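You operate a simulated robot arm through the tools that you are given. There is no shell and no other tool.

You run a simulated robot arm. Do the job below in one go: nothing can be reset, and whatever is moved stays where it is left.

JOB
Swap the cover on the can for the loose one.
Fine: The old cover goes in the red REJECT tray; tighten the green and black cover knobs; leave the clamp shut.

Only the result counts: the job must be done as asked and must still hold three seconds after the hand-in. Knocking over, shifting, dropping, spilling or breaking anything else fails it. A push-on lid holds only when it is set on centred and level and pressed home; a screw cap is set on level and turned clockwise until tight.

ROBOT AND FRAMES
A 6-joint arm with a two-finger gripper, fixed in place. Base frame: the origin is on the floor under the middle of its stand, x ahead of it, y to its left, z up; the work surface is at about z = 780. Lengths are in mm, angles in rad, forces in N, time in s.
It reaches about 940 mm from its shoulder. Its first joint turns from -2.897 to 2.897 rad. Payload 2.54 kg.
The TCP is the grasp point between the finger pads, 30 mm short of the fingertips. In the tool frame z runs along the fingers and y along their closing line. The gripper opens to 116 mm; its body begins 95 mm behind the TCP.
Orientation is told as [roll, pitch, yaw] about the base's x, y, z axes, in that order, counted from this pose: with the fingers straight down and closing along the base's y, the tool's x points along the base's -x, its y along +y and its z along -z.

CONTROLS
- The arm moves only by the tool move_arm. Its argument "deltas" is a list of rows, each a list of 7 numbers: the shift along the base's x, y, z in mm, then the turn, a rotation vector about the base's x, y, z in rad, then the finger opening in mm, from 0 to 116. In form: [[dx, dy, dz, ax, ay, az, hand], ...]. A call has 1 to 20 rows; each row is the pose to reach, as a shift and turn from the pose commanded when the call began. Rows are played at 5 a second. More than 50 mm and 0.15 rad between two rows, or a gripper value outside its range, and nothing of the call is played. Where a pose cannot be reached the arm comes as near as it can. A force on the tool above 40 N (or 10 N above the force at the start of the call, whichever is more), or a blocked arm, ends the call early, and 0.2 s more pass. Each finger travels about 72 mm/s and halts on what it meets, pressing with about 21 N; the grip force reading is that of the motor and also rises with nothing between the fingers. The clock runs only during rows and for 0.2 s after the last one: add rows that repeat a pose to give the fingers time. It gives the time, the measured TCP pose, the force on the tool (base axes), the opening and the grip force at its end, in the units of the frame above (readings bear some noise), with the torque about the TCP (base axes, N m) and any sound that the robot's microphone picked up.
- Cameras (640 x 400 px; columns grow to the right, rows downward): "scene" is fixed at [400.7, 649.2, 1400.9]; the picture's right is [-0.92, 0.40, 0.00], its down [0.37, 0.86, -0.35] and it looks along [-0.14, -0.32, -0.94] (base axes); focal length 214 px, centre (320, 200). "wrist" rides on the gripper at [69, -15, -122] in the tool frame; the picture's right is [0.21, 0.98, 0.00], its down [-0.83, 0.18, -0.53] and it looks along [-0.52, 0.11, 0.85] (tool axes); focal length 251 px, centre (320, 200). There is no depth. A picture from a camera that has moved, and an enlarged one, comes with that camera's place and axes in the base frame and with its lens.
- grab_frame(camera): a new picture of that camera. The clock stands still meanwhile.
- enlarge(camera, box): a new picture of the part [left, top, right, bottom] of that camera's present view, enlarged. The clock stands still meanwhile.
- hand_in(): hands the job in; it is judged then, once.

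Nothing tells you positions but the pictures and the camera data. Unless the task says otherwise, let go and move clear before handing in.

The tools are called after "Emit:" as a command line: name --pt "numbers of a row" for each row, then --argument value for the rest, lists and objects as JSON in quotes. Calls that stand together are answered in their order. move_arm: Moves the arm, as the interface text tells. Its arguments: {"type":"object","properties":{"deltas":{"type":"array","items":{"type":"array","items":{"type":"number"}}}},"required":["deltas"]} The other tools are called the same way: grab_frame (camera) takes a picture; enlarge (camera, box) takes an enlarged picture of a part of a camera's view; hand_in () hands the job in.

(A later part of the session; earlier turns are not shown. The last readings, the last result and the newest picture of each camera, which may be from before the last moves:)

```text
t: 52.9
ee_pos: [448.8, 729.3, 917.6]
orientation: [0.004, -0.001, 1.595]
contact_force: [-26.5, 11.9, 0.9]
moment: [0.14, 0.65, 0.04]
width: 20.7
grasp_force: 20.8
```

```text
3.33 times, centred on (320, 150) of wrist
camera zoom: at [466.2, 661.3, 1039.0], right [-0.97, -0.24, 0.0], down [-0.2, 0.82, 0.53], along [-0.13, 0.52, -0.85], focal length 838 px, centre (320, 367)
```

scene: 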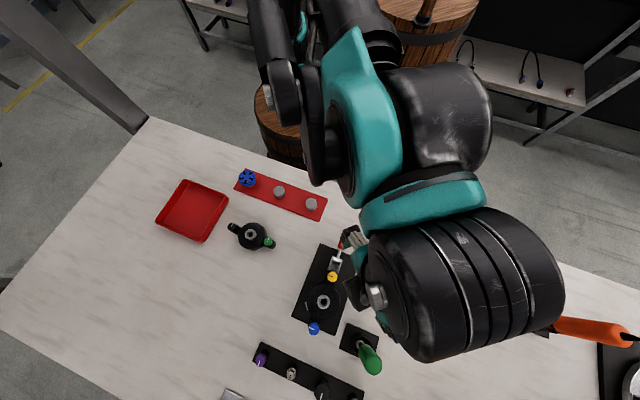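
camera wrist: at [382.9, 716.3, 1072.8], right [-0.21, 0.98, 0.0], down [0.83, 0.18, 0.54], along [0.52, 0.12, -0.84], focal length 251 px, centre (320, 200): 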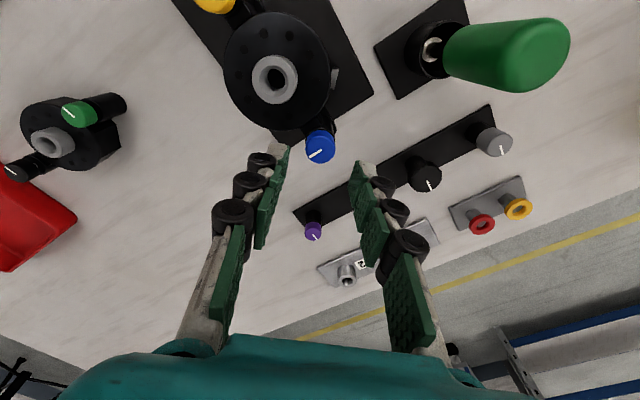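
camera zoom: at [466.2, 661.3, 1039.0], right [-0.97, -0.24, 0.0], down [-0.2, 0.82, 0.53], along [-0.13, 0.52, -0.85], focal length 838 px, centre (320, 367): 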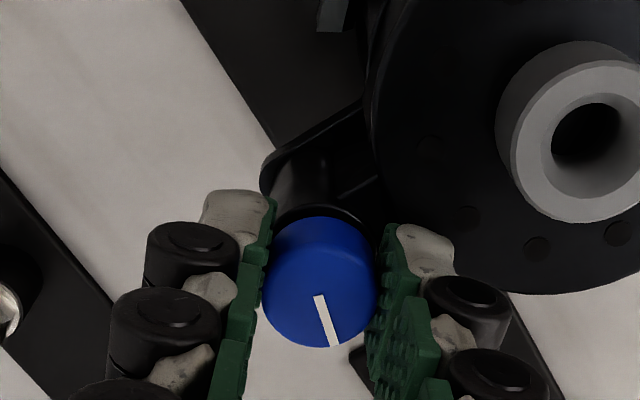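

The blue knob turned 2.9 rad with the fingers. I'll finish this sweep, release, and re-grip for the second half turn.

Emit:
move_arm --pt "-0.5 0 0 0 0 0.12 0" --pt "-1.0 0 0 0 0 0.235 0" --pt "-1 0 0 0 0 0.235 30" --pt "-1 0 0 0 0 0.235 30" --pt "-1 0 15 0 0 0.235 30" --pt "0 0 28 0 0 0.235 36" --pt "0 0 28 0 0 0.1 42" --pt "0 0 28 0 0 -0.04 42" --pt "0 0 28 0 0 -0.18 42" --pt "0 0 28 0 0 -0.32 42" --pt "0 0 28 0 0 -0.46 42" --pt "0 0 28 0 0 -0.6 42" --pt "0 0 28 0 0 -0.74 42" --pt "0 0 28 0 0 -0.88 42" --pt "0 0 28 0 0 -1.02 42" --pt "0 0 28 0 0 -1.16 42" --pt "0 0 28 0 0 -1.3 42" --pt "0 0 28 0 0 -1.44 42" --pt "0 0 28 0 0 -1.58 42" --pt "0 0 28 0 0 -1.58 42"

Emit:
enlarge --camera "wrist" --box '[270, 110, 370, 200]'

```text
t: 57.1
ee_pos: [452.4, 730.6, 945.2]
orientation: [0.003, -0.002, 0.008]
contact_force: [-0.4, -0.1, -0.1]
moment: [-0.02, -0.01, -0.05]
width: 41.8
grasp_force: 0.0
```

```text
4.44 times, centred on (320, 155) of wrist
camera zoom: at [381.6, 713.5, 1066.4], right [-0.22, 0.97, 0.0], down [0.82, 0.19, 0.54], along [0.52, 0.12, -0.84], focal length 1118 px, centre (320, 400)
```

zoom: 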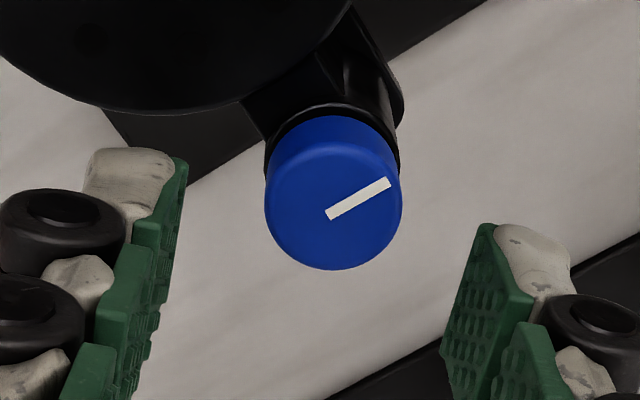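

The blue mark is half a turn round. I'll re-grip for the second half turn.

Emit:
move_arm --pt "-1.5 1 0 0 0 -0.14 42" --pt "-1.5 1 0 0 0 -0.28 42" --pt "-1.5 1 0 0 0 -0.42 42" --pt "-1.5 1 0 0 0 -0.56 42" --pt "-1.5 1 0 0 0 -0.7 42" --pt "-1.5 1 0 0 0 -0.84 42" --pt "-1.5 1 0 0 0 -0.98 42" --pt "-1.5 1 0 0 0 -1.12 42" --pt "-1.5 1 0 0 0 -1.26 42" --pt "-1.5 1 0 0 0 -1.32 42" --pt "-1.5 1 -12 0 0 -1.32 42" --pt "-1.5 1 -20 0 0 -1.32 42" --pt "-1.5 1 -27 0 0 -1.32 42" --pt "-1.5 1 -27 0 0 -1.32 30" --pt "-1.5 1 -27 0 0 -1.32 18" --pt "-1.5 1 -27 0 0 -1.32 0" --pt "-1.5 1 -27 0 0 -1.32 0"

Emit:
move_arm --pt "0 0 0 0 0 0.145 0" --pt "0 0 0 0 0 0.29 0" --pt "0 0 0.2 0 0 0.435 0" --pt "0 0 0.3 0 0 0.58 0" --pt "0 0 0.4 0 0 0.725 0" --pt "0 0 0.5 0 0 0.87 0" --pt "0 0 0.6 0 0 1.015 0" --pt "0 0 0.7 0 0 1.16 0" --pt "0 0 0.8 0 0 1.305 0" --pt "0 0 0.9 0 0 1.45 0" --pt "0 0 1.0 0 0 1.595 0" --pt "0 0 1.1 0 0 1.74 0" --pt "0 0 1.2 0 0 1.885 0" --pt "0 0 1.3 0 0 2.03 0" --pt "0 0 1.4 0 0 2.175 0" --pt "0 0 1.5 0 0 2.32 0" --pt "0 0 1.6 0 0 2.465 0" --pt "0 0 1.7 0 0 2.61 0" --pt "0 0 1.8 0 0 2.755 0" --pt "0 0 1.8 0 0 2.9 0"

Emit:
enlarge --camera "wrist" --box '[260, 90, 380, 210]'

```text
t: 60.7
ee_pos: [449.0, 729.9, 917.9]
orientation: [0.004, -0.003, -1.31]
contact_force: [-7.7, -5.2, -2.8]
moment: [-0.14, 0.21, 0.02]
width: 20.4
grasp_force: 20.5
```

```text
t: 64.9
ee_pos: [447.7, 730.7, 920.1]
orientation: [0.005, 0.001, 1.592]
contact_force: [-3.9, 14.1, 0.3]
moment: [0.39, 0.07, -0.05]
width: 20.5
grasp_force: 20.7
```

```text
3.33 times, centred on (320, 150) of wrist
camera zoom: at [465.6, 662.0, 1041.4], right [-0.97, -0.24, 0.0], down [-0.2, 0.82, 0.53], along [-0.13, 0.52, -0.85], focal length 838 px, centre (320, 367)
```

zoom: 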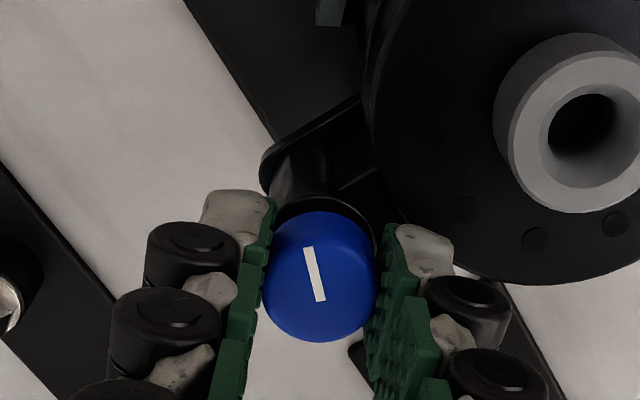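

Almost a full turn now. A bit more to reach the stop, which I'll feel as torque.

Emit:
move_arm --pt "0 0 0 0 0 0.1 0" --pt "0 0 0 0 0 0.2 0" --pt "0 0 0 0 0 0.3 0" --pt "0 0 0 0 0 0.4 0"

Emit:
enlarge --camera "wrist" --box '[260, 90, 380, 210]'

```text
t: 65.9
ee_pos: [449.5, 728.9, 920.0]
orientation: [0.003, 0.001, 1.992]
contact_force: [-5.6, 7.1, 0.7]
moment: [0.25, 0.15, -0.18]
width: 20.5
grasp_force: 20.9
```

```text
3.33 times, centred on (320, 150) of wrist
camera zoom: at [491.4, 673.5, 1041.6], right [-0.8, -0.59, 0.0], down [-0.5, 0.68, 0.53], along [-0.32, 0.43, -0.85], focal length 838 px, centre (320, 367)
```

zoom: 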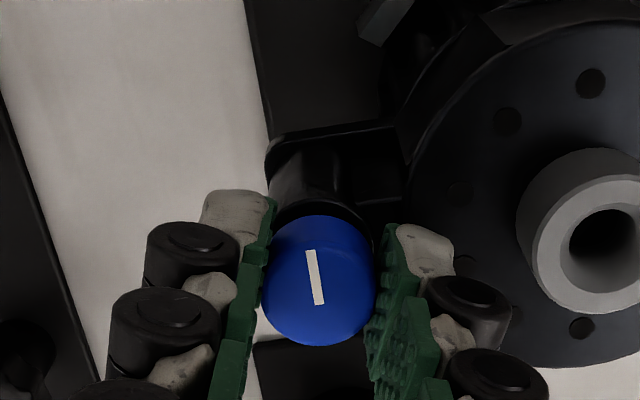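

The torque has risen to 0.18 N·m and the mark is slipping in the fingers, so the blue knob is at its loosened stop. I'll release, rise, and hover over the central hub.

Emit:
move_arm --pt "0 0 0 0 0 0 28" --pt "0 0 0 0 0 0 28" --pt "0 0 15 0 0 0 28" --pt "0 0 35 0 0 0 34" --pt "0 0 50 0 0 -0.14 50" --pt "-8 -8 50 0 0 -0.28 60" --pt "-16 -16 50 0 0 -0.42 60" --pt "-24 -24 50 0 0 -0.56 60" --pt "-32 -31 50 0 0 -0.7 60" --pt "-38 -36 50 0 0 -0.84 60" --pt "-38 -36 50 0 0 -0.98 60" --pt "-38 -36 50 0 0 -1.12 60" --pt "-38 -36 50 0 0 -1.207 60" --pt "-38 -36 50 0 0 -1.207 60"

Emit:
grab_frame --camera "wrist"

Emit:
enlarge --camera "wrist" --box '[250, 100, 390, 220]'

```text
t: 68.9
ee_pos: [410.7, 694.8, 969.8]
orientation: [0.004, -0.001, 0.78]
contact_force: [-0.1, -0.4, -0.6]
moment: [-0.01, 0.03, -0.04]
width: 60.0
grasp_force: 0.1
```

```text
taken
camera wrist: at [372.3, 635.0, 1091.7], right [-0.84, 0.54, 0.0], down [0.46, 0.71, 0.54], along [0.29, 0.45, -0.84], focal length 251 px, centre (320, 200)
```

wrist: 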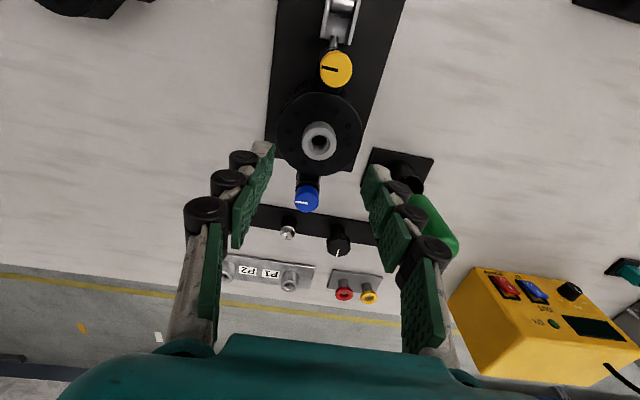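

```text
3.33 times, centred on (320, 160) of wrist
camera zoom: at [372.3, 635.0, 1091.7], right [-0.84, 0.54, 0.0], down [0.46, 0.71, 0.54], along [0.29, 0.45, -0.84], focal length 838 px, centre (320, 333)
```

zoom: 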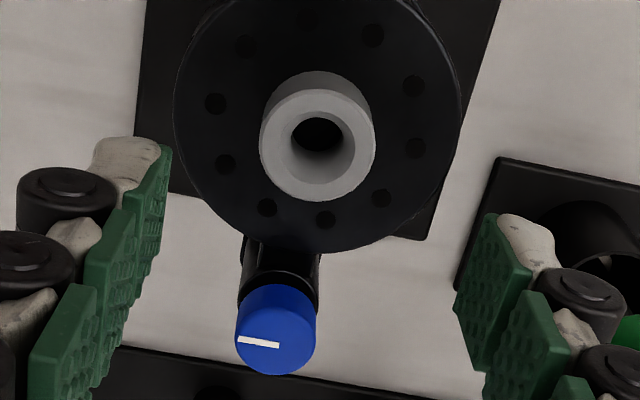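

The hub is within about 1 mm of the hand's axis, with the fingers closing across the knob line. I'll centre up, descend with the fingertips just above the disc, and close on the hub.

Emit:
move_arm --pt "1 0.5 -15 0 0 0 60" --pt "1 0.5 -30 0 0 0 60" --pt "1 0.5 -45 0 0 0 56" --pt "1 0.5 -54 0 0 0 50" --pt "1 0.5 -58 0 0 0 46" --pt "1 0.5 -58 0 0 0 46"

Emit:
enlarge --camera "wrist" --box '[250, 100, 390, 220]'

```text
t: 70.3
ee_pos: [412.1, 693.7, 912.3]
orientation: [0.004, -0.002, 0.782]
contact_force: [3.3, 2.7, 27.9]
moment: [0.04, -0.04, 0.0]
width: 48.5
grasp_force: 6.0
```

```text
3.33 times, centred on (320, 160) of wrist
camera zoom: at [374.1, 634.2, 1034.3], right [-0.84, 0.54, 0.0], down [0.46, 0.71, 0.54], along [0.29, 0.45, -0.84], focal length 838 px, centre (320, 333)
```

zoom: 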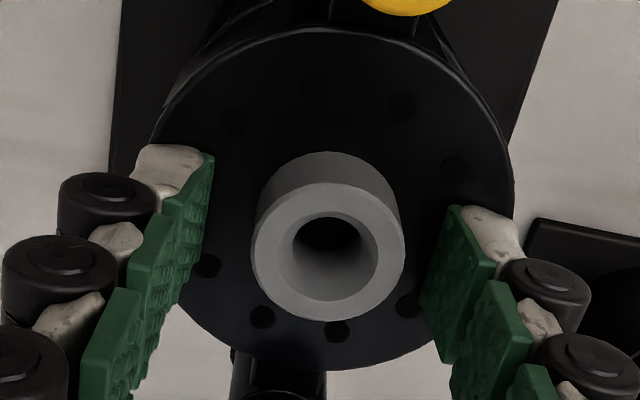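

The fingertips touched the disc (28 N) at a TCP height of about 912. I'll lift about 3 mm and close on the hub.

Emit:
move_arm --pt "0 0 3 0 0 0 46" --pt "0 0 3.5 0 0 0 40" --pt "0 0 3.5 0 0 0 25" --pt "0 0 3.5 0 0 0 10" --pt "0 0 3.5 0 0 0 0" --pt "0 0 3.5 0 0 0 0"

Emit:
enlarge --camera "wrist" --box '[250, 100, 390, 220]'

```text
t: 71.7
ee_pos: [413.5, 694.9, 914.5]
orientation: [0.004, 0.0, 0.781]
contact_force: [-2.9, 0.3, -3.5]
moment: [0.02, 0.12, 0.05]
width: 23.9
grasp_force: 21.2
```

```text
3.33 times, centred on (320, 160) of wrist
camera zoom: at [374.0, 635.2, 1037.1], right [-0.84, 0.54, 0.0], down [0.46, 0.71, 0.53], along [0.29, 0.45, -0.84], focal length 838 px, centre (320, 333)
```

zoom: 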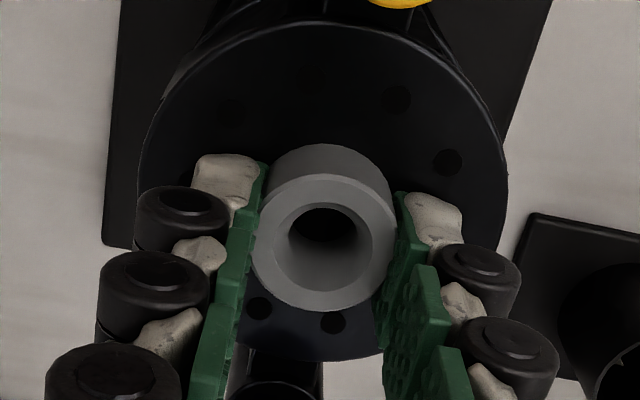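

Hub gripped (23.9 mm, 21 N). I'll lift slowly and watch the force.

Emit:
move_arm --pt "0 0 1.5 0 0 0 0" --pt "0 0 3 0 0 0 0" --pt "0 0 5 0 0 0 0" --pt "0 0 7 0 0 0 0" --pt "0 0 10 0 0 0 0" --pt "0 0 10 0 0 0 0"

Emit:
grab_frame --camera "wrist"

```text
t: 73.1
ee_pos: [412.3, 694.5, 925.4]
orientation: [0.003, -0.001, 0.781]
contact_force: [0.3, 0.6, 2.1]
moment: [0.06, -0.01, -0.01]
width: 23.6
grasp_force: 21.0
```

```text
taken
camera wrist: at [373.7, 635.4, 1047.5], right [-0.84, 0.54, 0.0], down [0.46, 0.71, 0.54], along [0.29, 0.45, -0.84], focal length 251 px, centre (320, 200)
```

wrist: 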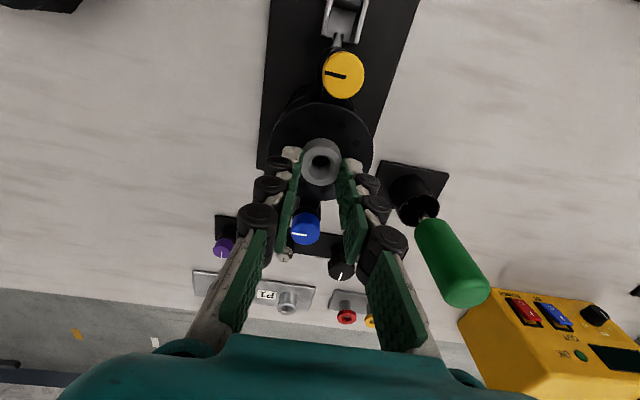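

Emit:
move_arm --pt "0 0 6 0 0 0 0" --pt "0 0 12 0 0 0 0" --pt "0 0 20 0 0 0 0" --pt "0 0 28 0 0 0 0" --pt "0 0 36 0 0 0 0" --pt "0 0 36 0 0 0 0"

Emit:
grab_frame --camera "wrist"

Emit:
grab_frame --camera "scene"

```text
t: 74.5
ee_pos: [410.7, 696.6, 961.0]
orientation: [0.004, 0.0, 0.782]
contact_force: [0.1, 0.7, -2.2]
moment: [0.0, -0.01, 0.0]
width: 23.8
grasp_force: 20.6
```

```text
taken
camera wrist: at [372.8, 636.0, 1083.3], right [-0.84, 0.54, 0.0], down [0.46, 0.71, 0.53], along [0.29, 0.45, -0.84], focal length 251 px, centre (320, 200)
```

wrist: 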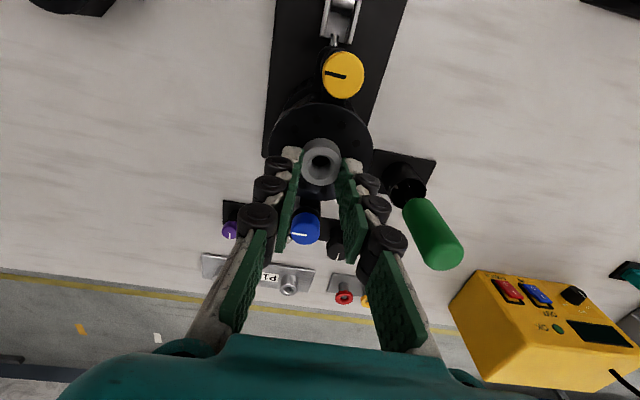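

```text
taken
```

scene: 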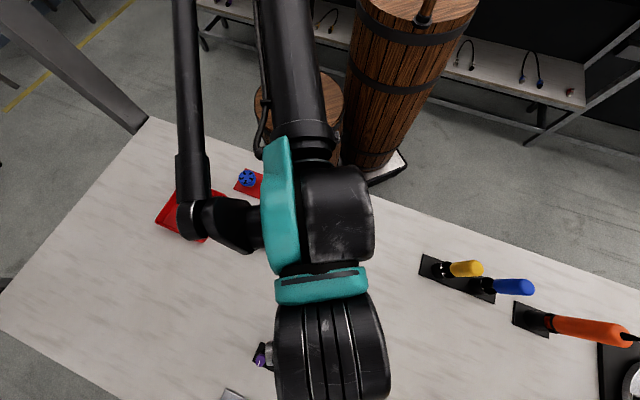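

The old cover has come off the can and is hanging in the grip. I'll raise it, carry it over to the tray, and turn it so its long axis lies on the tray's diagonal.

Emit:
move_arm --pt "0 0 20 0 0 0 0" --pt "0 0 40 0 0 0 0" --pt "13 -20 45 0 0 0 0" --pt "38 -55 45 0 0 -0.1 0" --pt "63 -92 45 0 0 -0.2 0" --pt "88 -128 45 0 0 -0.3 0" --pt "113 -165 45 0 0 -0.4 0" --pt "138 -201 45 0 0 -0.5 0" --pt "163 -238 45 0 0 -0.6 0" --pt "188 -274 45 0 0 -0.7 0" --pt "213 -310 45 0 0 -0.78 0" --pt "236 -345 45 0 0 -0.78 0" --pt "250 -365 45 0 0 -0.78 0" --pt "257 -374 45 0 0 -0.78 0" --pt "257 -374 45 0 0 -0.78 0"

Emit:
grab_frame --camera "wrist"

Emit:
grab_frame --camera "scene"

```text
t: 77.7
ee_pos: [669.4, 320.6, 1006.3]
orientation: [0.005, -0.001, 0.002]
contact_force: [-0.3, -0.1, -2.2]
moment: [-0.01, 0.0, -0.02]
width: 23.9
grasp_force: 21.1
```

```text
taken
camera wrist: at [599.8, 305.5, 1128.6], right [-0.22, 0.98, 0.0], down [0.83, 0.18, 0.54], along [0.52, 0.12, -0.84], focal length 251 px, centre (320, 200)
```

wrist: 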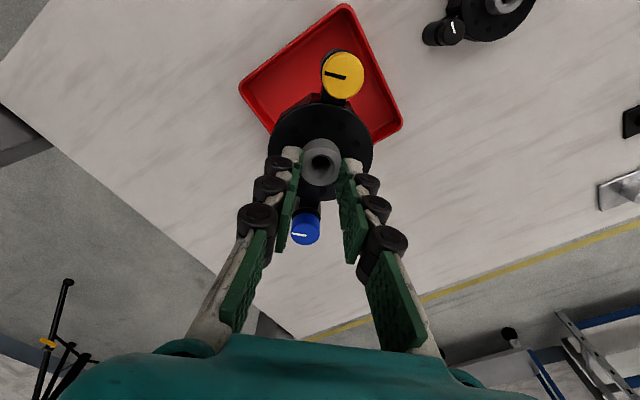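

```text
taken
```

scene: 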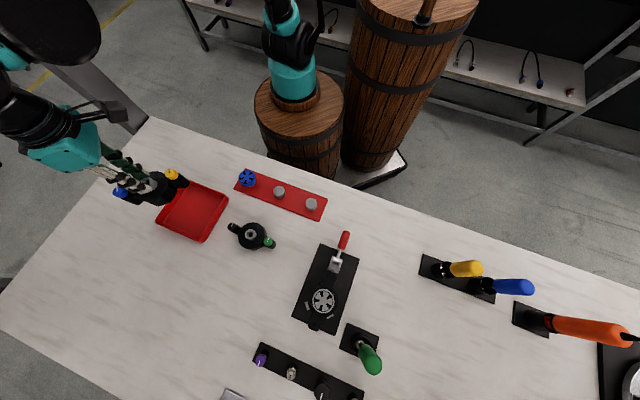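

The tray is directly below, centred near (666, 323), and the cover's long axis lies along the tray's x-diagonal. I'll adjust a little and lower it.

Emit:
move_arm --pt "-3 3 -25 0 0 0 0" --pt "-3 3 -50 0 0 0 0" --pt "-3 3 -75 0 0 0 0" --pt "-3 3 -100 0 0 0 0" --pt "-3 3 -120 0 0 0 0" --pt "-3 3 -135 0 0 0 0" --pt "-3 3 -145 0 0 0 0" --pt "-3 3 -145 0 0 0 0"

Emit:
grab_frame --camera "wrist"

Emit:
enlarge --camera "scene" --box '[90, 130, 270, 260]'

```text
t: 79.5
ee_pos: [666.1, 322.7, 861.2]
orientation: [0.003, -0.002, 0.003]
contact_force: [-0.4, -0.3, 12.8]
moment: [0.03, 0.03, 0.02]
width: 23.9
grasp_force: 21.0
```

```text
taken
camera wrist: at [597.3, 307.2, 983.5], right [-0.22, 0.98, 0.0], down [0.82, 0.18, 0.54], along [0.52, 0.12, -0.84], focal length 251 px, centre (320, 200)
```

wrist: 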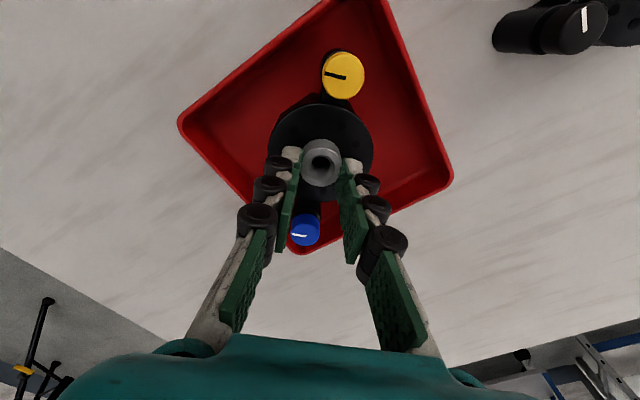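

```text
3.08 times, centred on (180, 195) of scene
camera zoom: at [400.7, 649.2, 1400.9], right [-0.92, 0.4, 0.0], down [0.37, 0.86, -0.35], along [-0.14, -0.32, -0.94], focal length 660 px, centre (751, 215)
```

zoom: 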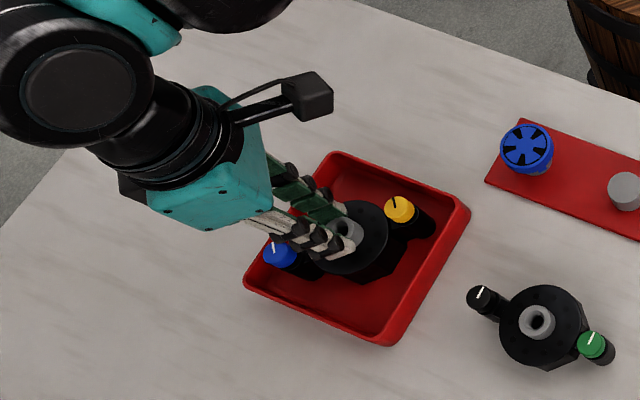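

Emit:
enlarge --camera "scene" --box '[150, 165, 235, 235]'

Emit:
enlarge --camera "wrist" --box '[240, 20, 400, 130]'

Emit:
enlarge --camera "wrist" --box '[250, 180, 370, 270]'

```text
5.71 times, centred on (192, 200) of scene
camera zoom: at [400.7, 649.2, 1400.9], right [-0.92, 0.4, 0.0], down [0.37, 0.86, -0.35], along [-0.14, -0.32, -0.94], focal length 1226 px, centre (1049, 200)
```

zoom: 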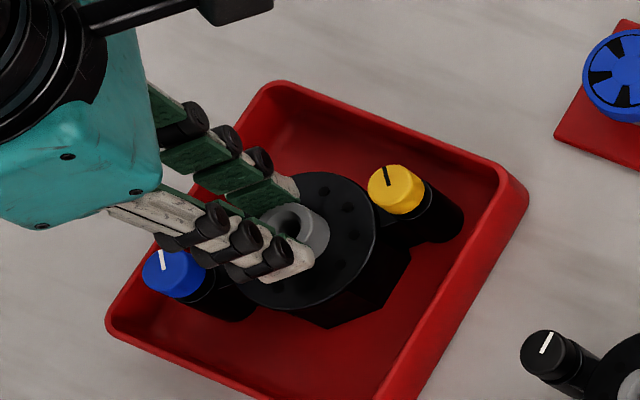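

```text
3.64 times, centred on (320, 75) of wrist
camera zoom: at [597.3, 307.2, 983.5], right [-0.22, 0.98, 0.0], down [0.82, 0.18, 0.54], along [0.52, 0.12, -0.84], focal length 914 px, centre (320, 654)
```

zoom: 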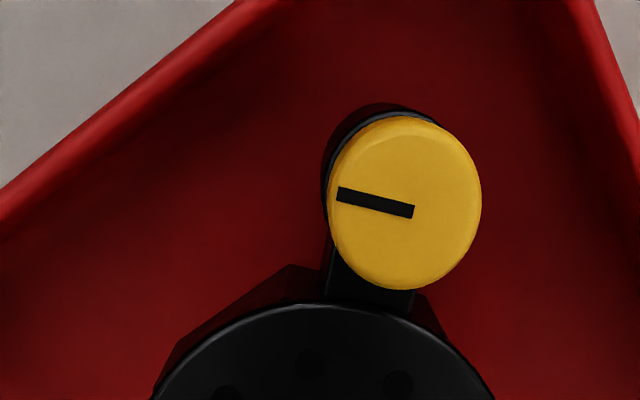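

```text
4.44 times, centred on (310, 225) of wrist
camera zoom: at [597.3, 307.2, 983.5], right [-0.22, 0.98, 0.0], down [0.82, 0.18, 0.54], along [0.52, 0.12, -0.84], focal length 1118 px, centre (364, 89)
```

zoom: 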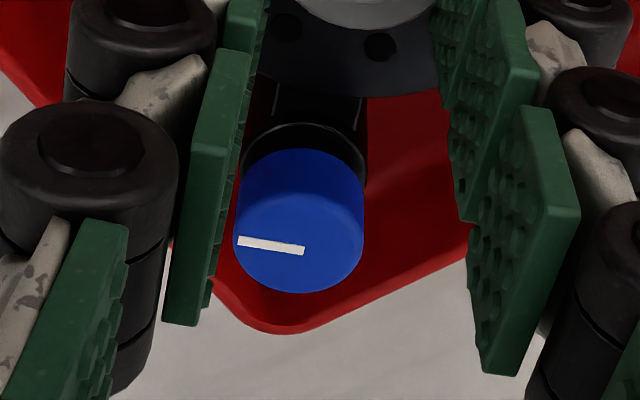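

The cover looks to be inside the tray, and I feel 13 N of contact. I'll press 2 mm more to confirm it's resting on the floor.

Emit:
move_arm --pt "0 0 -1 0 0 0 0" --pt "0 0 -2 0 0 0 0" --pt "0 0 -2 0 0 0 0"

```text
t: 80.3
ee_pos: [665.9, 323.3, 859.3]
orientation: [0.004, -0.003, 0.004]
contact_force: [1.7, -2.3, 12.9]
moment: [-0.05, -0.09, -0.01]
width: 23.9
grasp_force: 21.4
```

Emit:
grab_frame --camera "wrist"

Emit:
enlarge --camera "scene" --box '[150, 165, 235, 235]'

```text
taken
camera wrist: at [597.0, 307.3, 981.6], right [-0.22, 0.98, 0.0], down [0.82, 0.18, 0.54], along [0.52, 0.12, -0.84], focal length 251 px, centre (320, 200)
```

wrist: 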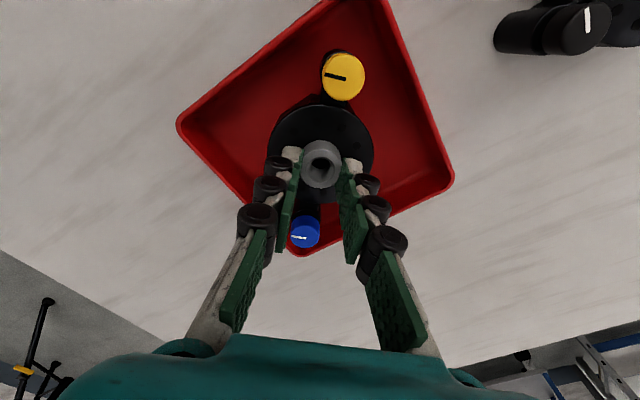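

```text
5.71 times, centred on (192, 200) of scene
camera zoom: at [400.7, 649.2, 1400.9], right [-0.92, 0.4, 0.0], down [0.37, 0.86, -0.35], along [-0.14, -0.32, -0.94], focal length 1226 px, centre (1049, 200)
```

zoom: 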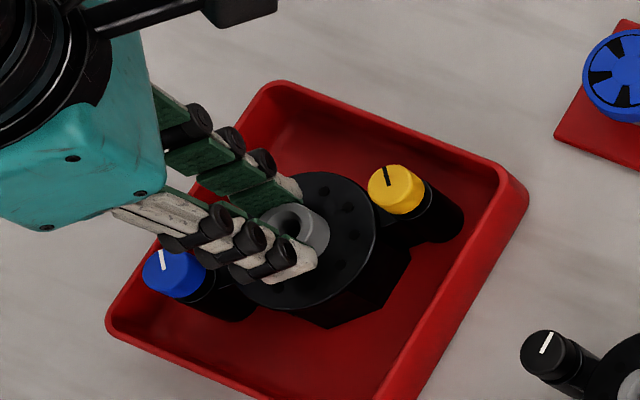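

The cover didn't move in the scene view while the fingers slid down the hub, so it is resting on the tray floor. I'll release and rise straight up.

Emit:
move_arm --pt "0 0 2 0 0 0 30" --pt "0 0 2 0 0 0 45" --pt "0 0 2 0 0 0 55" --pt "0 0 15 0 0 0 55" --pt "0 0 40 0 0 0 55" --pt "0 0 80 0 0 0 60" --pt "0 0 120 0 0 0 60" --pt "0 0 120 0 0 0 60"

Emit:
grab_frame --camera "wrist"

Emit:
enlarge --camera "scene" --box '[140, 150, 340, 270]'

Emit:
enlarge --camera "scene" --box '[285, 225, 365, 340]'

```text
t: 82.1
ee_pos: [666.6, 325.2, 978.1]
orientation: [0.004, 0.0, 0.001]
contact_force: [-0.6, -0.7, 0.7]
moment: [0.0, 0.02, -0.01]
width: 60.0
grasp_force: 0.1
```

```text
taken
camera wrist: at [596.4, 309.0, 1101.5], right [-0.22, 0.98, 0.0], down [0.83, 0.18, 0.54], along [0.52, 0.12, -0.84], focal length 251 px, centre (320, 200)
```

wrist: 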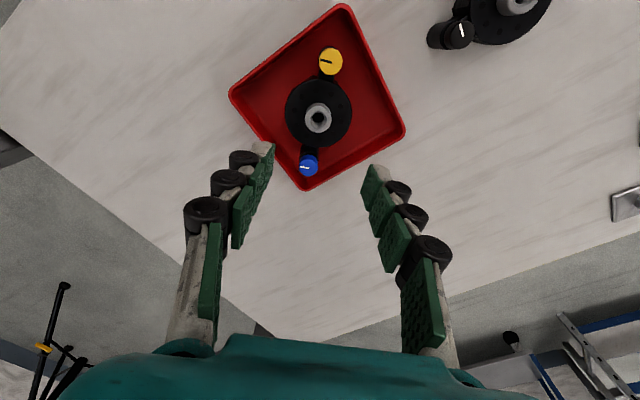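

```text
3.20 times, centred on (240, 210) of scene
camera zoom: at [400.7, 649.2, 1400.9], right [-0.92, 0.4, 0.0], down [0.37, 0.86, -0.35], along [-0.14, -0.32, -0.94], focal length 686 px, centre (576, 168)
```

zoom: 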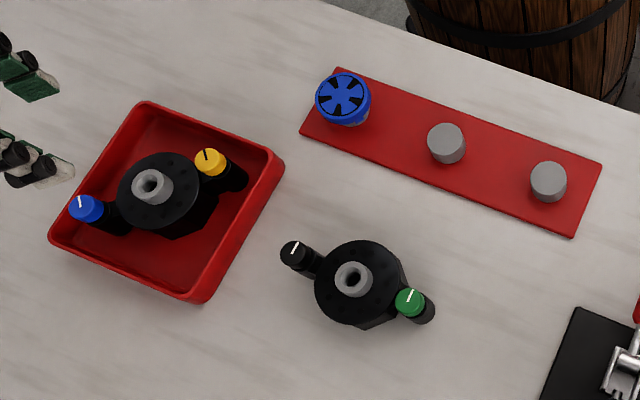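

```text
3.48 times, centred on (325, 282) of scene
camera zoom: at [400.7, 649.2, 1400.9], right [-0.92, 0.4, 0.0], down [0.37, 0.86, -0.35], along [-0.14, -0.32, -0.94], focal length 746 px, centre (303, -87)
```

zoom: 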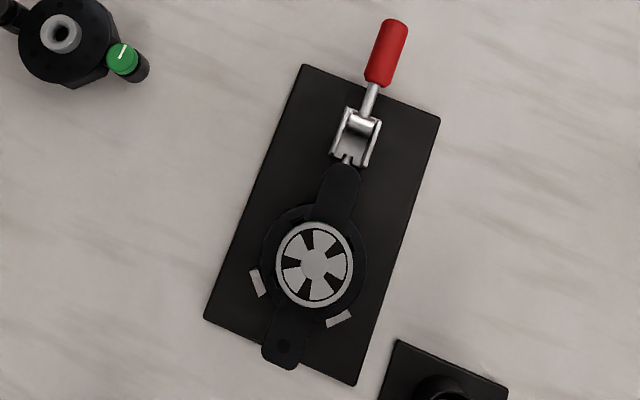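

Emit:
enlarge --camera "scene" --box '[308, 265, 348, 335]'

Emit:
enlarge --camera "scene" --box '[310, 255, 350, 295]'

```text
5.71 times, centred on (328, 300) of scene
camera zoom: at [400.7, 649.2, 1400.9], right [-0.92, 0.4, 0.0], down [0.37, 0.86, -0.35], along [-0.14, -0.32, -0.94], focal length 1226 px, centre (274, -371)
```

zoom: 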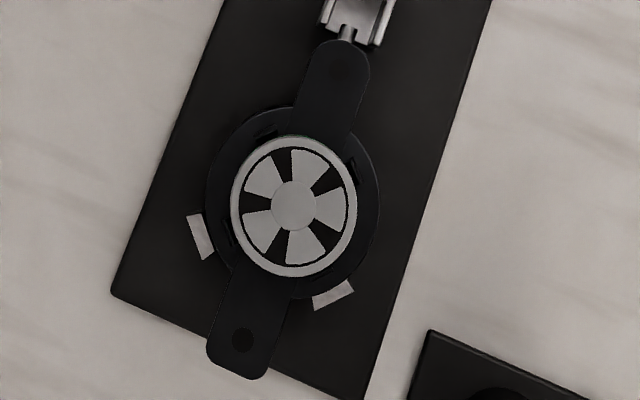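

```text
10.00 times, centred on (330, 275) of scene
camera zoom: at [400.7, 649.2, 1400.9], right [-0.92, 0.4, 0.0], down [0.37, 0.86, -0.35], along [-0.14, -0.32, -0.94], focal length 2145 px, centre (220, -550)
```

zoom: 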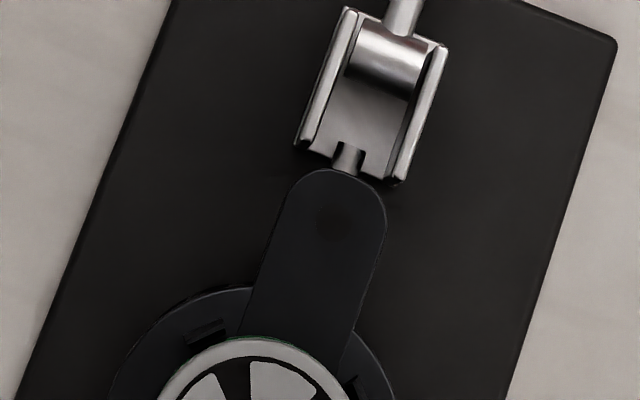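

The old cover is in the tray. The bare can shows a lug with a screw hole on each side along the old knob line. Next I'll hover over the loose cover with the fingers closing across its knob line.

Emit:
move_arm --pt "-20 20 0 0 0 -0.1 60" --pt "-45 45 0 0 0 -0.2 60" --pt "-70 72 0 0 0 -0.32 60" --pt "-95 98 0 0 0 -0.44 60" --pt "-120 124 0 0 0 -0.56 60" --pt "-137 144 0 0 0 -0.68 60" --pt "-137 144 0 0 0 -0.785 60" --pt "-137 144 -40 0 0 -0.785 60" --pt "-137 144 -60 0 0 -0.785 60" --pt "-137 144 -60 0 0 -0.785 60"

Emit:
grab_frame --camera "wrist"

Emit:
enlarge --camera "wrist" --box '[240, 90, 400, 210]'

```text
t: 84.3
ee_pos: [529.6, 468.2, 917.7]
orientation: [0.002, -0.002, -0.783]
contact_force: [0.4, 0.4, 0.1]
moment: [0.0, -0.02, 0.0]
width: 60.1
grasp_force: 0.1
```

```text
taken
camera wrist: at [469.4, 505.8, 1040.7], right [0.54, 0.84, 0.0], down [0.71, -0.45, 0.54], along [0.45, -0.28, -0.84], focal length 251 px, centre (320, 200)
```

wrist: 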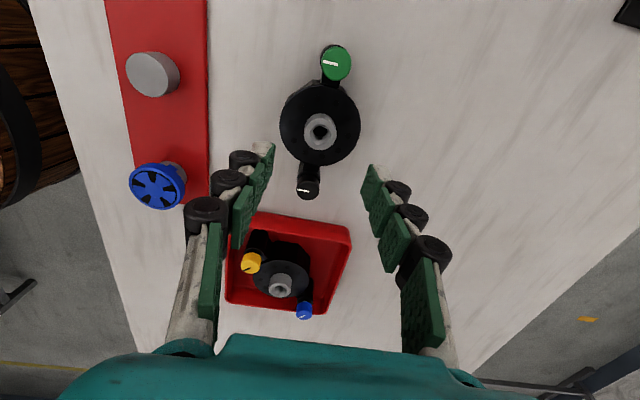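

```text
3.33 times, centred on (320, 150) of wrist
camera zoom: at [469.4, 505.8, 1040.7], right [0.54, 0.84, 0.0], down [0.71, -0.45, 0.54], along [0.45, -0.28, -0.84], focal length 838 px, centre (320, 367)
```

zoom: 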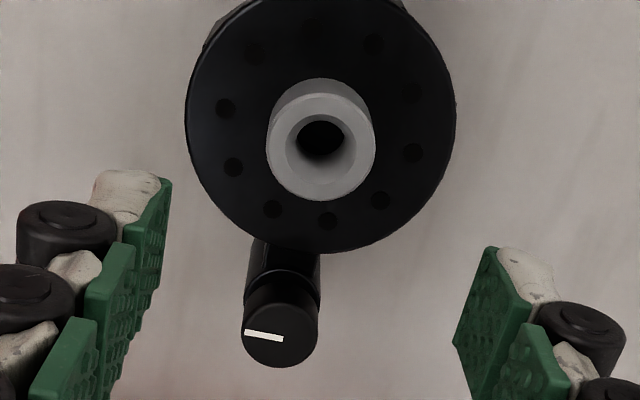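

The loose cover shows the same hole pattern and mark directions in this view as the old one did, so a +90° turn puts green where yellow was. The hub is near (526.7, 470), so I'll correct and descend partway.

Emit:
move_arm --pt "-2.9 2 -15 0 0 0 60" --pt "-2.9 2 -30 0 0 0 60" --pt "-2.9 2 -45 0 0 0 56" --pt "-2.9 2 -56 0 0 0 50" --pt "-2.9 2 -56 0 0 0 50"

Emit:
enlarge --camera "wrist" --box '[240, 100, 400, 220]'

```text
t: 85.5
ee_pos: [527.5, 468.4, 863.9]
orientation: [0.003, 0.0, -0.782]
contact_force: [0.6, 0.3, 0.6]
moment: [0.03, 0.01, 0.01]
width: 50.1
grasp_force: 0.1
```

```text
3.33 times, centred on (320, 160) of wrist
camera zoom: at [467.1, 507.2, 984.9], right [0.54, 0.84, 0.0], down [0.71, -0.45, 0.54], along [0.45, -0.28, -0.84], focal length 838 px, centre (320, 333)
```

zoom: 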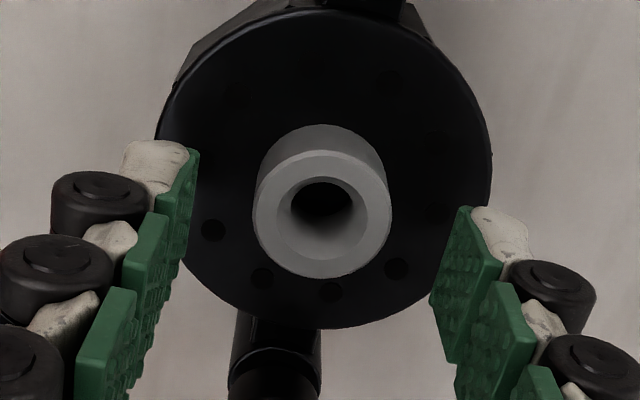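

Hub centred as it was for the old cover. I'll go down the last 13 mm and grip it.

Emit:
move_arm --pt "0 0 -6 0 0 0 50" --pt "0 0 -12.5 0 0 0 46" --pt "0 0 -12.5 0 0 0 46"

Emit:
move_arm --pt "0 0 0 0 0 0 36" --pt "0 0 0 0 0 0 20" --pt "0 0 0 0 0 0 0" --pt "0 0 0 0 0 0 0" --pt "0 0 0 0 0 0 0"

Emit:
enlarge --camera "wrist" --box '[250, 100, 390, 220]'

```text
t: 86.3
ee_pos: [526.2, 469.6, 850.5]
orientation: [0.003, 0.0, -0.781]
contact_force: [-1.7, 0.8, -0.9]
moment: [0.0, -0.02, 0.02]
width: 46.1
grasp_force: 0.0
```

```text
t: 87.5
ee_pos: [527.6, 469.3, 849.6]
orientation: [0.005, 0.0, -0.782]
contact_force: [-0.6, -0.2, -0.8]
moment: [0.0, 0.01, -0.01]
width: 24.0
grasp_force: 21.1
```

```text
3.33 times, centred on (320, 160) of wrist
camera zoom: at [466.7, 507.4, 972.1], right [0.54, 0.84, 0.0], down [0.71, -0.45, 0.54], along [0.45, -0.28, -0.84], focal length 838 px, centre (320, 333)
```

zoom: 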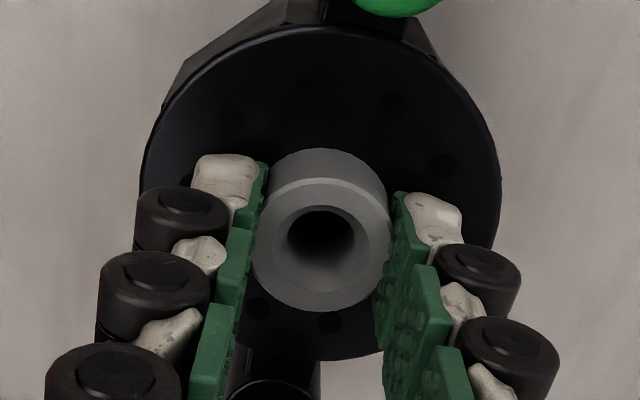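

The grip looks identical to the one on the old cover, and the commanded moves sum to a known return shift. I'll lift the new cover, turn it 90°, and carry it above the can.

Emit:
move_arm --pt "0 0 4 0 0 0 0" --pt "0 0 12 0 0 0 0" --pt "0 0 30 0 0 0 0" --pt "0 0 60 0 0 0.1 0" --pt "0 0 95 0 0 0.24 0" --pt "-5 10 130 0 0 0.38 0" --pt "-15 30 150 0 0 0.52 0" --pt "-30 60 150 0 0 0.66 0" --pt "-45 90 150 0 0 0.8 0" --pt "-61 120 150 0 0 0.94 0" --pt "-76 150 150 0 0 1.08 0" --pt "-91 180 150 0 0 1.22 0" --pt "-105 207 150 0 0 1.36 0" --pt "-114.1 225 150 0 0 1.5 0" --pt "-114.1 225 150 0 0 1.564 0" --pt "-114.1 225 150 0 0 1.564 0"

Emit:
grab_frame --camera "wrist"

Emit:
enlarge --camera "wrist" --box '[240, 20, 400, 160]'

Emit:
grab_frame --camera "scene"

```text
t: 90.9
ee_pos: [413.1, 696.3, 1001.5]
orientation: [0.003, 0.001, 0.784]
contact_force: [0.2, -0.1, -1.4]
moment: [0.0, 0.01, 0.01]
width: 24.1
grasp_force: 20.8
```

```text
taken
camera wrist: at [374.6, 636.3, 1123.1], right [-0.84, 0.54, 0.0], down [0.46, 0.71, 0.53], along [0.29, 0.45, -0.84], focal length 251 px, centre (320, 200)
```

wrist: 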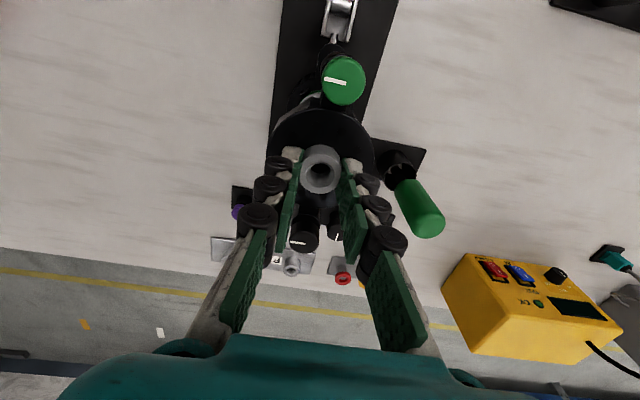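

```text
2.86 times, centred on (320, 90) of wrist
camera zoom: at [374.6, 636.3, 1123.1], right [-0.84, 0.54, 0.0], down [0.46, 0.71, 0.53], along [0.29, 0.45, -0.84], focal length 718 px, centre (320, 514)
```

zoom: 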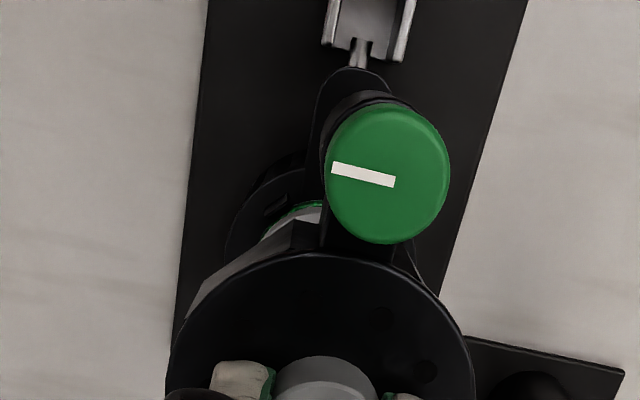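

```text
taken
```

scene: 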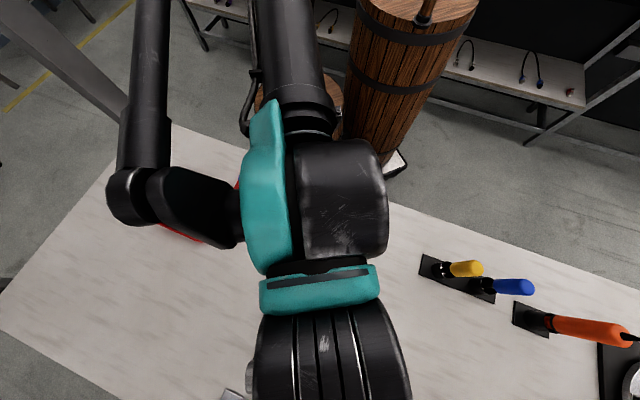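

Emit:
enlarge --camera "wrist" --box '[250, 100, 390, 220]'

```text
3.33 times, centred on (320, 160) of wrist
camera zoom: at [374.6, 636.3, 1123.1], right [-0.84, 0.54, 0.0], down [0.46, 0.71, 0.53], along [0.29, 0.45, -0.84], focal length 838 px, centre (320, 333)
```

zoom: 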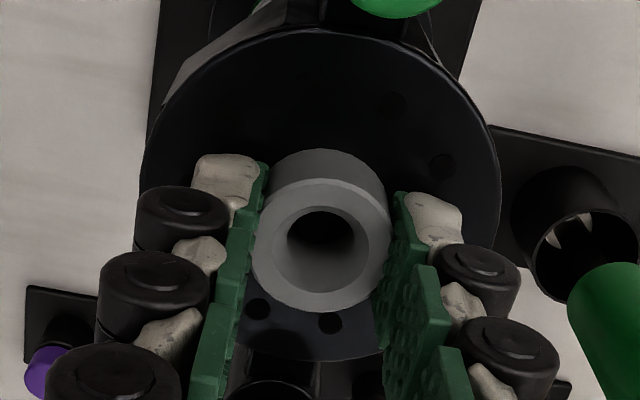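

The cover hangs level, green knob on the clamp side. Compared with the old grip it sits about 2–3 mm lower in the fingers and about 2 mm toward the black knob. I'll correct for that, lower to just above the can, and check alignment.

Emit:
move_arm --pt "-1.1 -1.7 -15 0 0 0 0" --pt "-1.1 -1.7 -30 0 0 0 0" --pt "-1.1 -1.7 -44 0 0 0 0" --pt "-1.1 -1.7 -44 0 0 0 0"

Emit:
enlarge --camera "wrist" --box '[240, 10, 400, 130]'

Emit:
enlarge --camera "wrist" --box '[260, 200, 360, 280]'

```text
t: 91.9
ee_pos: [411.4, 693.6, 955.9]
orientation: [0.003, 0.0, 0.782]
contact_force: [-0.8, -0.3, -1.8]
moment: [0.02, -0.01, 0.03]
width: 23.7
grasp_force: 20.6
```

```text
3.33 times, centred on (320, 70) of wrist
camera zoom: at [373.6, 634.5, 1078.3], right [-0.84, 0.54, 0.0], down [0.46, 0.71, 0.53], along [0.29, 0.45, -0.84], focal length 838 px, centre (320, 633)
```

zoom: 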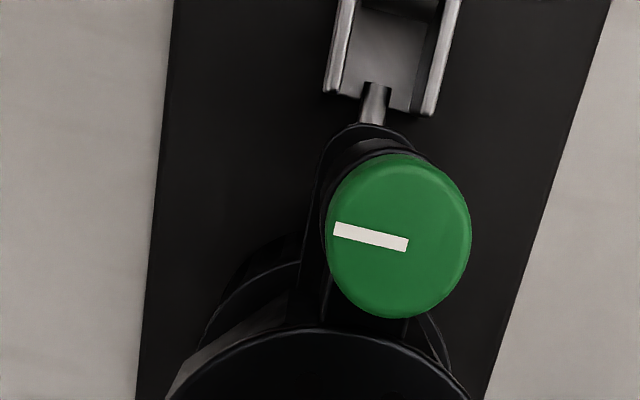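

```text
5.00 times, centred on (310, 240) of wrist
camera zoom: at [373.6, 634.5, 1078.3], right [-0.84, 0.54, 0.0], down [0.46, 0.71, 0.53], along [0.29, 0.45, -0.84], focal length 1257 px, centre (370, 0)
```

zoom: 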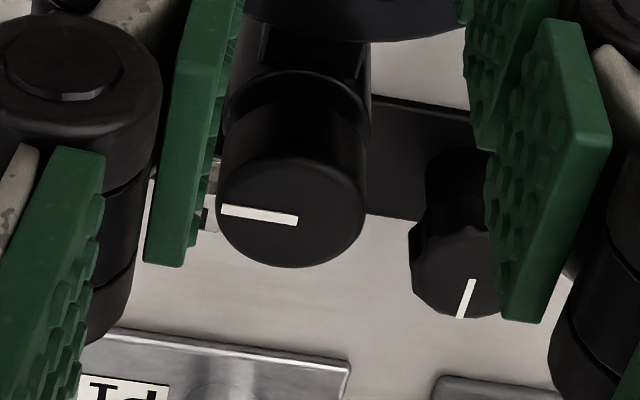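

Sleeve and lug line up as far as I can tell. I'll lower gently in small steps.

Emit:
move_arm --pt "0 0 -6 0 0 0 0" --pt "0 0 -12 0 0 0 0" --pt "0 0 -18 0 0 0 0" --pt "0 0 -22 0 0 0 0" --pt "0 0 -22 0 0 0 0"

Emit:
enlarge --camera "wrist" --box '[240, 10, 400, 130]'

```text
t: 93.1
ee_pos: [411.7, 692.3, 934.7]
orientation: [0.003, 0.001, 0.784]
contact_force: [1.2, -0.8, -1.7]
moment: [0.0, -0.02, 0.01]
width: 23.8
grasp_force: 21.2
```

```text
3.33 times, centred on (320, 70) of wrist
camera zoom: at [372.7, 633.2, 1056.3], right [-0.84, 0.54, 0.0], down [0.46, 0.71, 0.53], along [0.29, 0.45, -0.84], focal length 838 px, centre (320, 633)
```

zoom: 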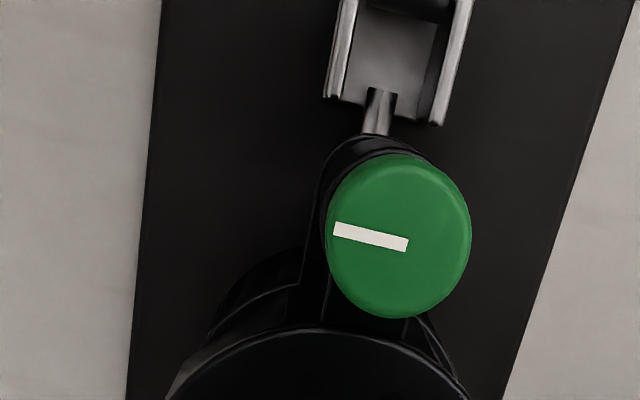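

Emit:
move_arm --pt "0 0 -5 0 0 0 0" --pt "0 0 -9.5 0 0 0 0" --pt "0 0 -9.5 0 0 0 0"

Emit:
grab_frame --camera "wrist"

```text
t: 93.9
ee_pos: [411.5, 691.5, 924.0]
orientation: [0.005, 0.0, 0.783]
contact_force: [0.1, 0.9, -2.0]
moment: [0.0, 0.02, -0.02]
width: 23.9
grasp_force: 20.4
```

```text
taken
camera wrist: at [372.4, 633.1, 1046.7], right [-0.84, 0.54, 0.0], down [0.46, 0.71, 0.53], along [0.29, 0.45, -0.84], focal length 251 px, centre (320, 200)
```

wrist: 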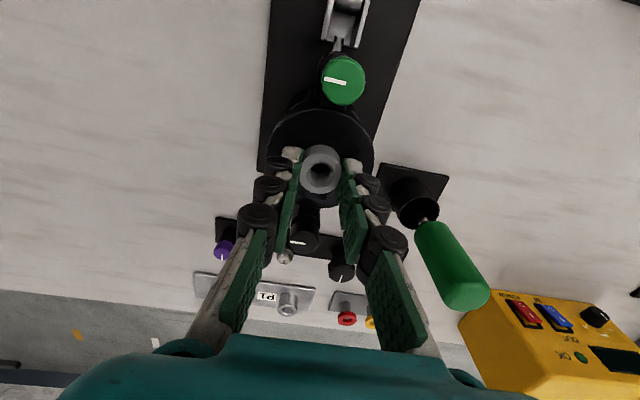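

The background lines up with the old grip pose to within a couple of pixels, so the cover is over the can. I'll lower in 1.5 mm steps, watching for contact.

Emit:
move_arm --pt "0 0 -1.5 0 0 0 0" --pt "0 0 -3 0 0 0 0" --pt "0 0 -4.5 0 0 0 0" --pt "0 0 -4.5 0 0 0 0"

```text
t: 94.9
ee_pos: [410.9, 692.6, 919.6]
orientation: [0.004, 0.001, 0.783]
contact_force: [-0.5, -0.4, -1.3]
moment: [-0.04, 0.02, 0.01]
width: 23.7
grasp_force: 21.3
```

Emit:
move_arm --pt "0 0 -1 0 0 0 0" --pt "0 0 -2 0 0 0 0" --pt "0 0 -3 0 0 0 0" --pt "0 0 -3 0 0 0 0"

```text
t: 95.9
ee_pos: [410.0, 692.0, 918.3]
orientation: [0.003, -0.002, 0.783]
contact_force: [0.7, 0.4, 13.7]
moment: [0.01, -0.02, 0.01]
width: 24.1
grasp_force: 20.6
```

Contact came at the expected height (TCP about 917) with almost no side force or moment, so the cover looks seated. I'll release, rise and inspect.

Emit:
move_arm --pt "0 0 1 0 0 0 26" --pt "0 0 1 0 0 0 34" --pt "0 0 1 0 0 0 46" --pt "0 0 1 0 0 0 54" --pt "0 0 15 0 0 0 56" --pt "0 0 40 0 0 0 60" --pt "0 0 55 0 0 0 60" --pt "0 0 55 0 0 0 60"

Emit:
grab_frame --camera "wrist"

Emit:
enlarge --camera "wrist" --box '[240, 40, 400, 220]'

```text
t: 97.7
ee_pos: [410.4, 691.5, 972.9]
orientation: [0.003, 0.0, 0.782]
contact_force: [0.1, -0.4, 0.6]
moment: [0.0, 0.01, 0.0]
width: 59.8
grasp_force: 0.1
```

```text
taken
camera wrist: at [372.9, 633.2, 1095.2], right [-0.84, 0.54, 0.0], down [0.46, 0.71, 0.54], along [0.29, 0.45, -0.84], focal length 251 px, centre (320, 200)
```

wrist: 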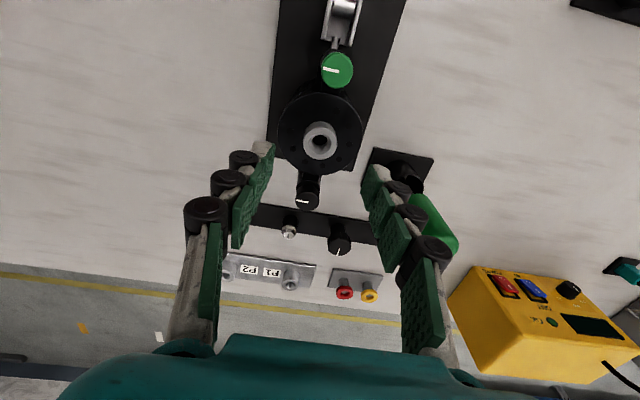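

```text
2.22 times, centred on (320, 130) of wrist
camera zoom: at [372.9, 633.2, 1095.2], right [-0.84, 0.54, 0.0], down [0.46, 0.71, 0.54], along [0.29, 0.45, -0.84], focal length 559 px, centre (320, 356)
```

zoom: 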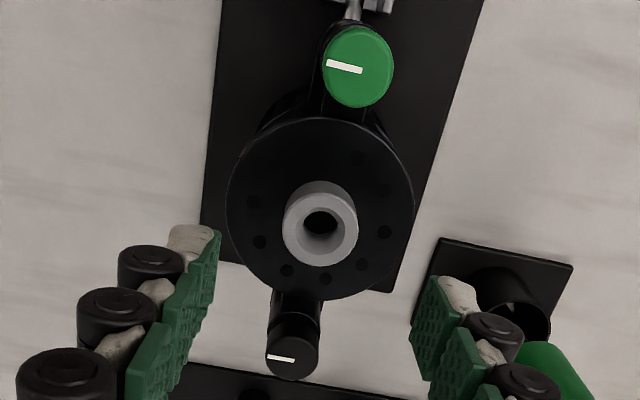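

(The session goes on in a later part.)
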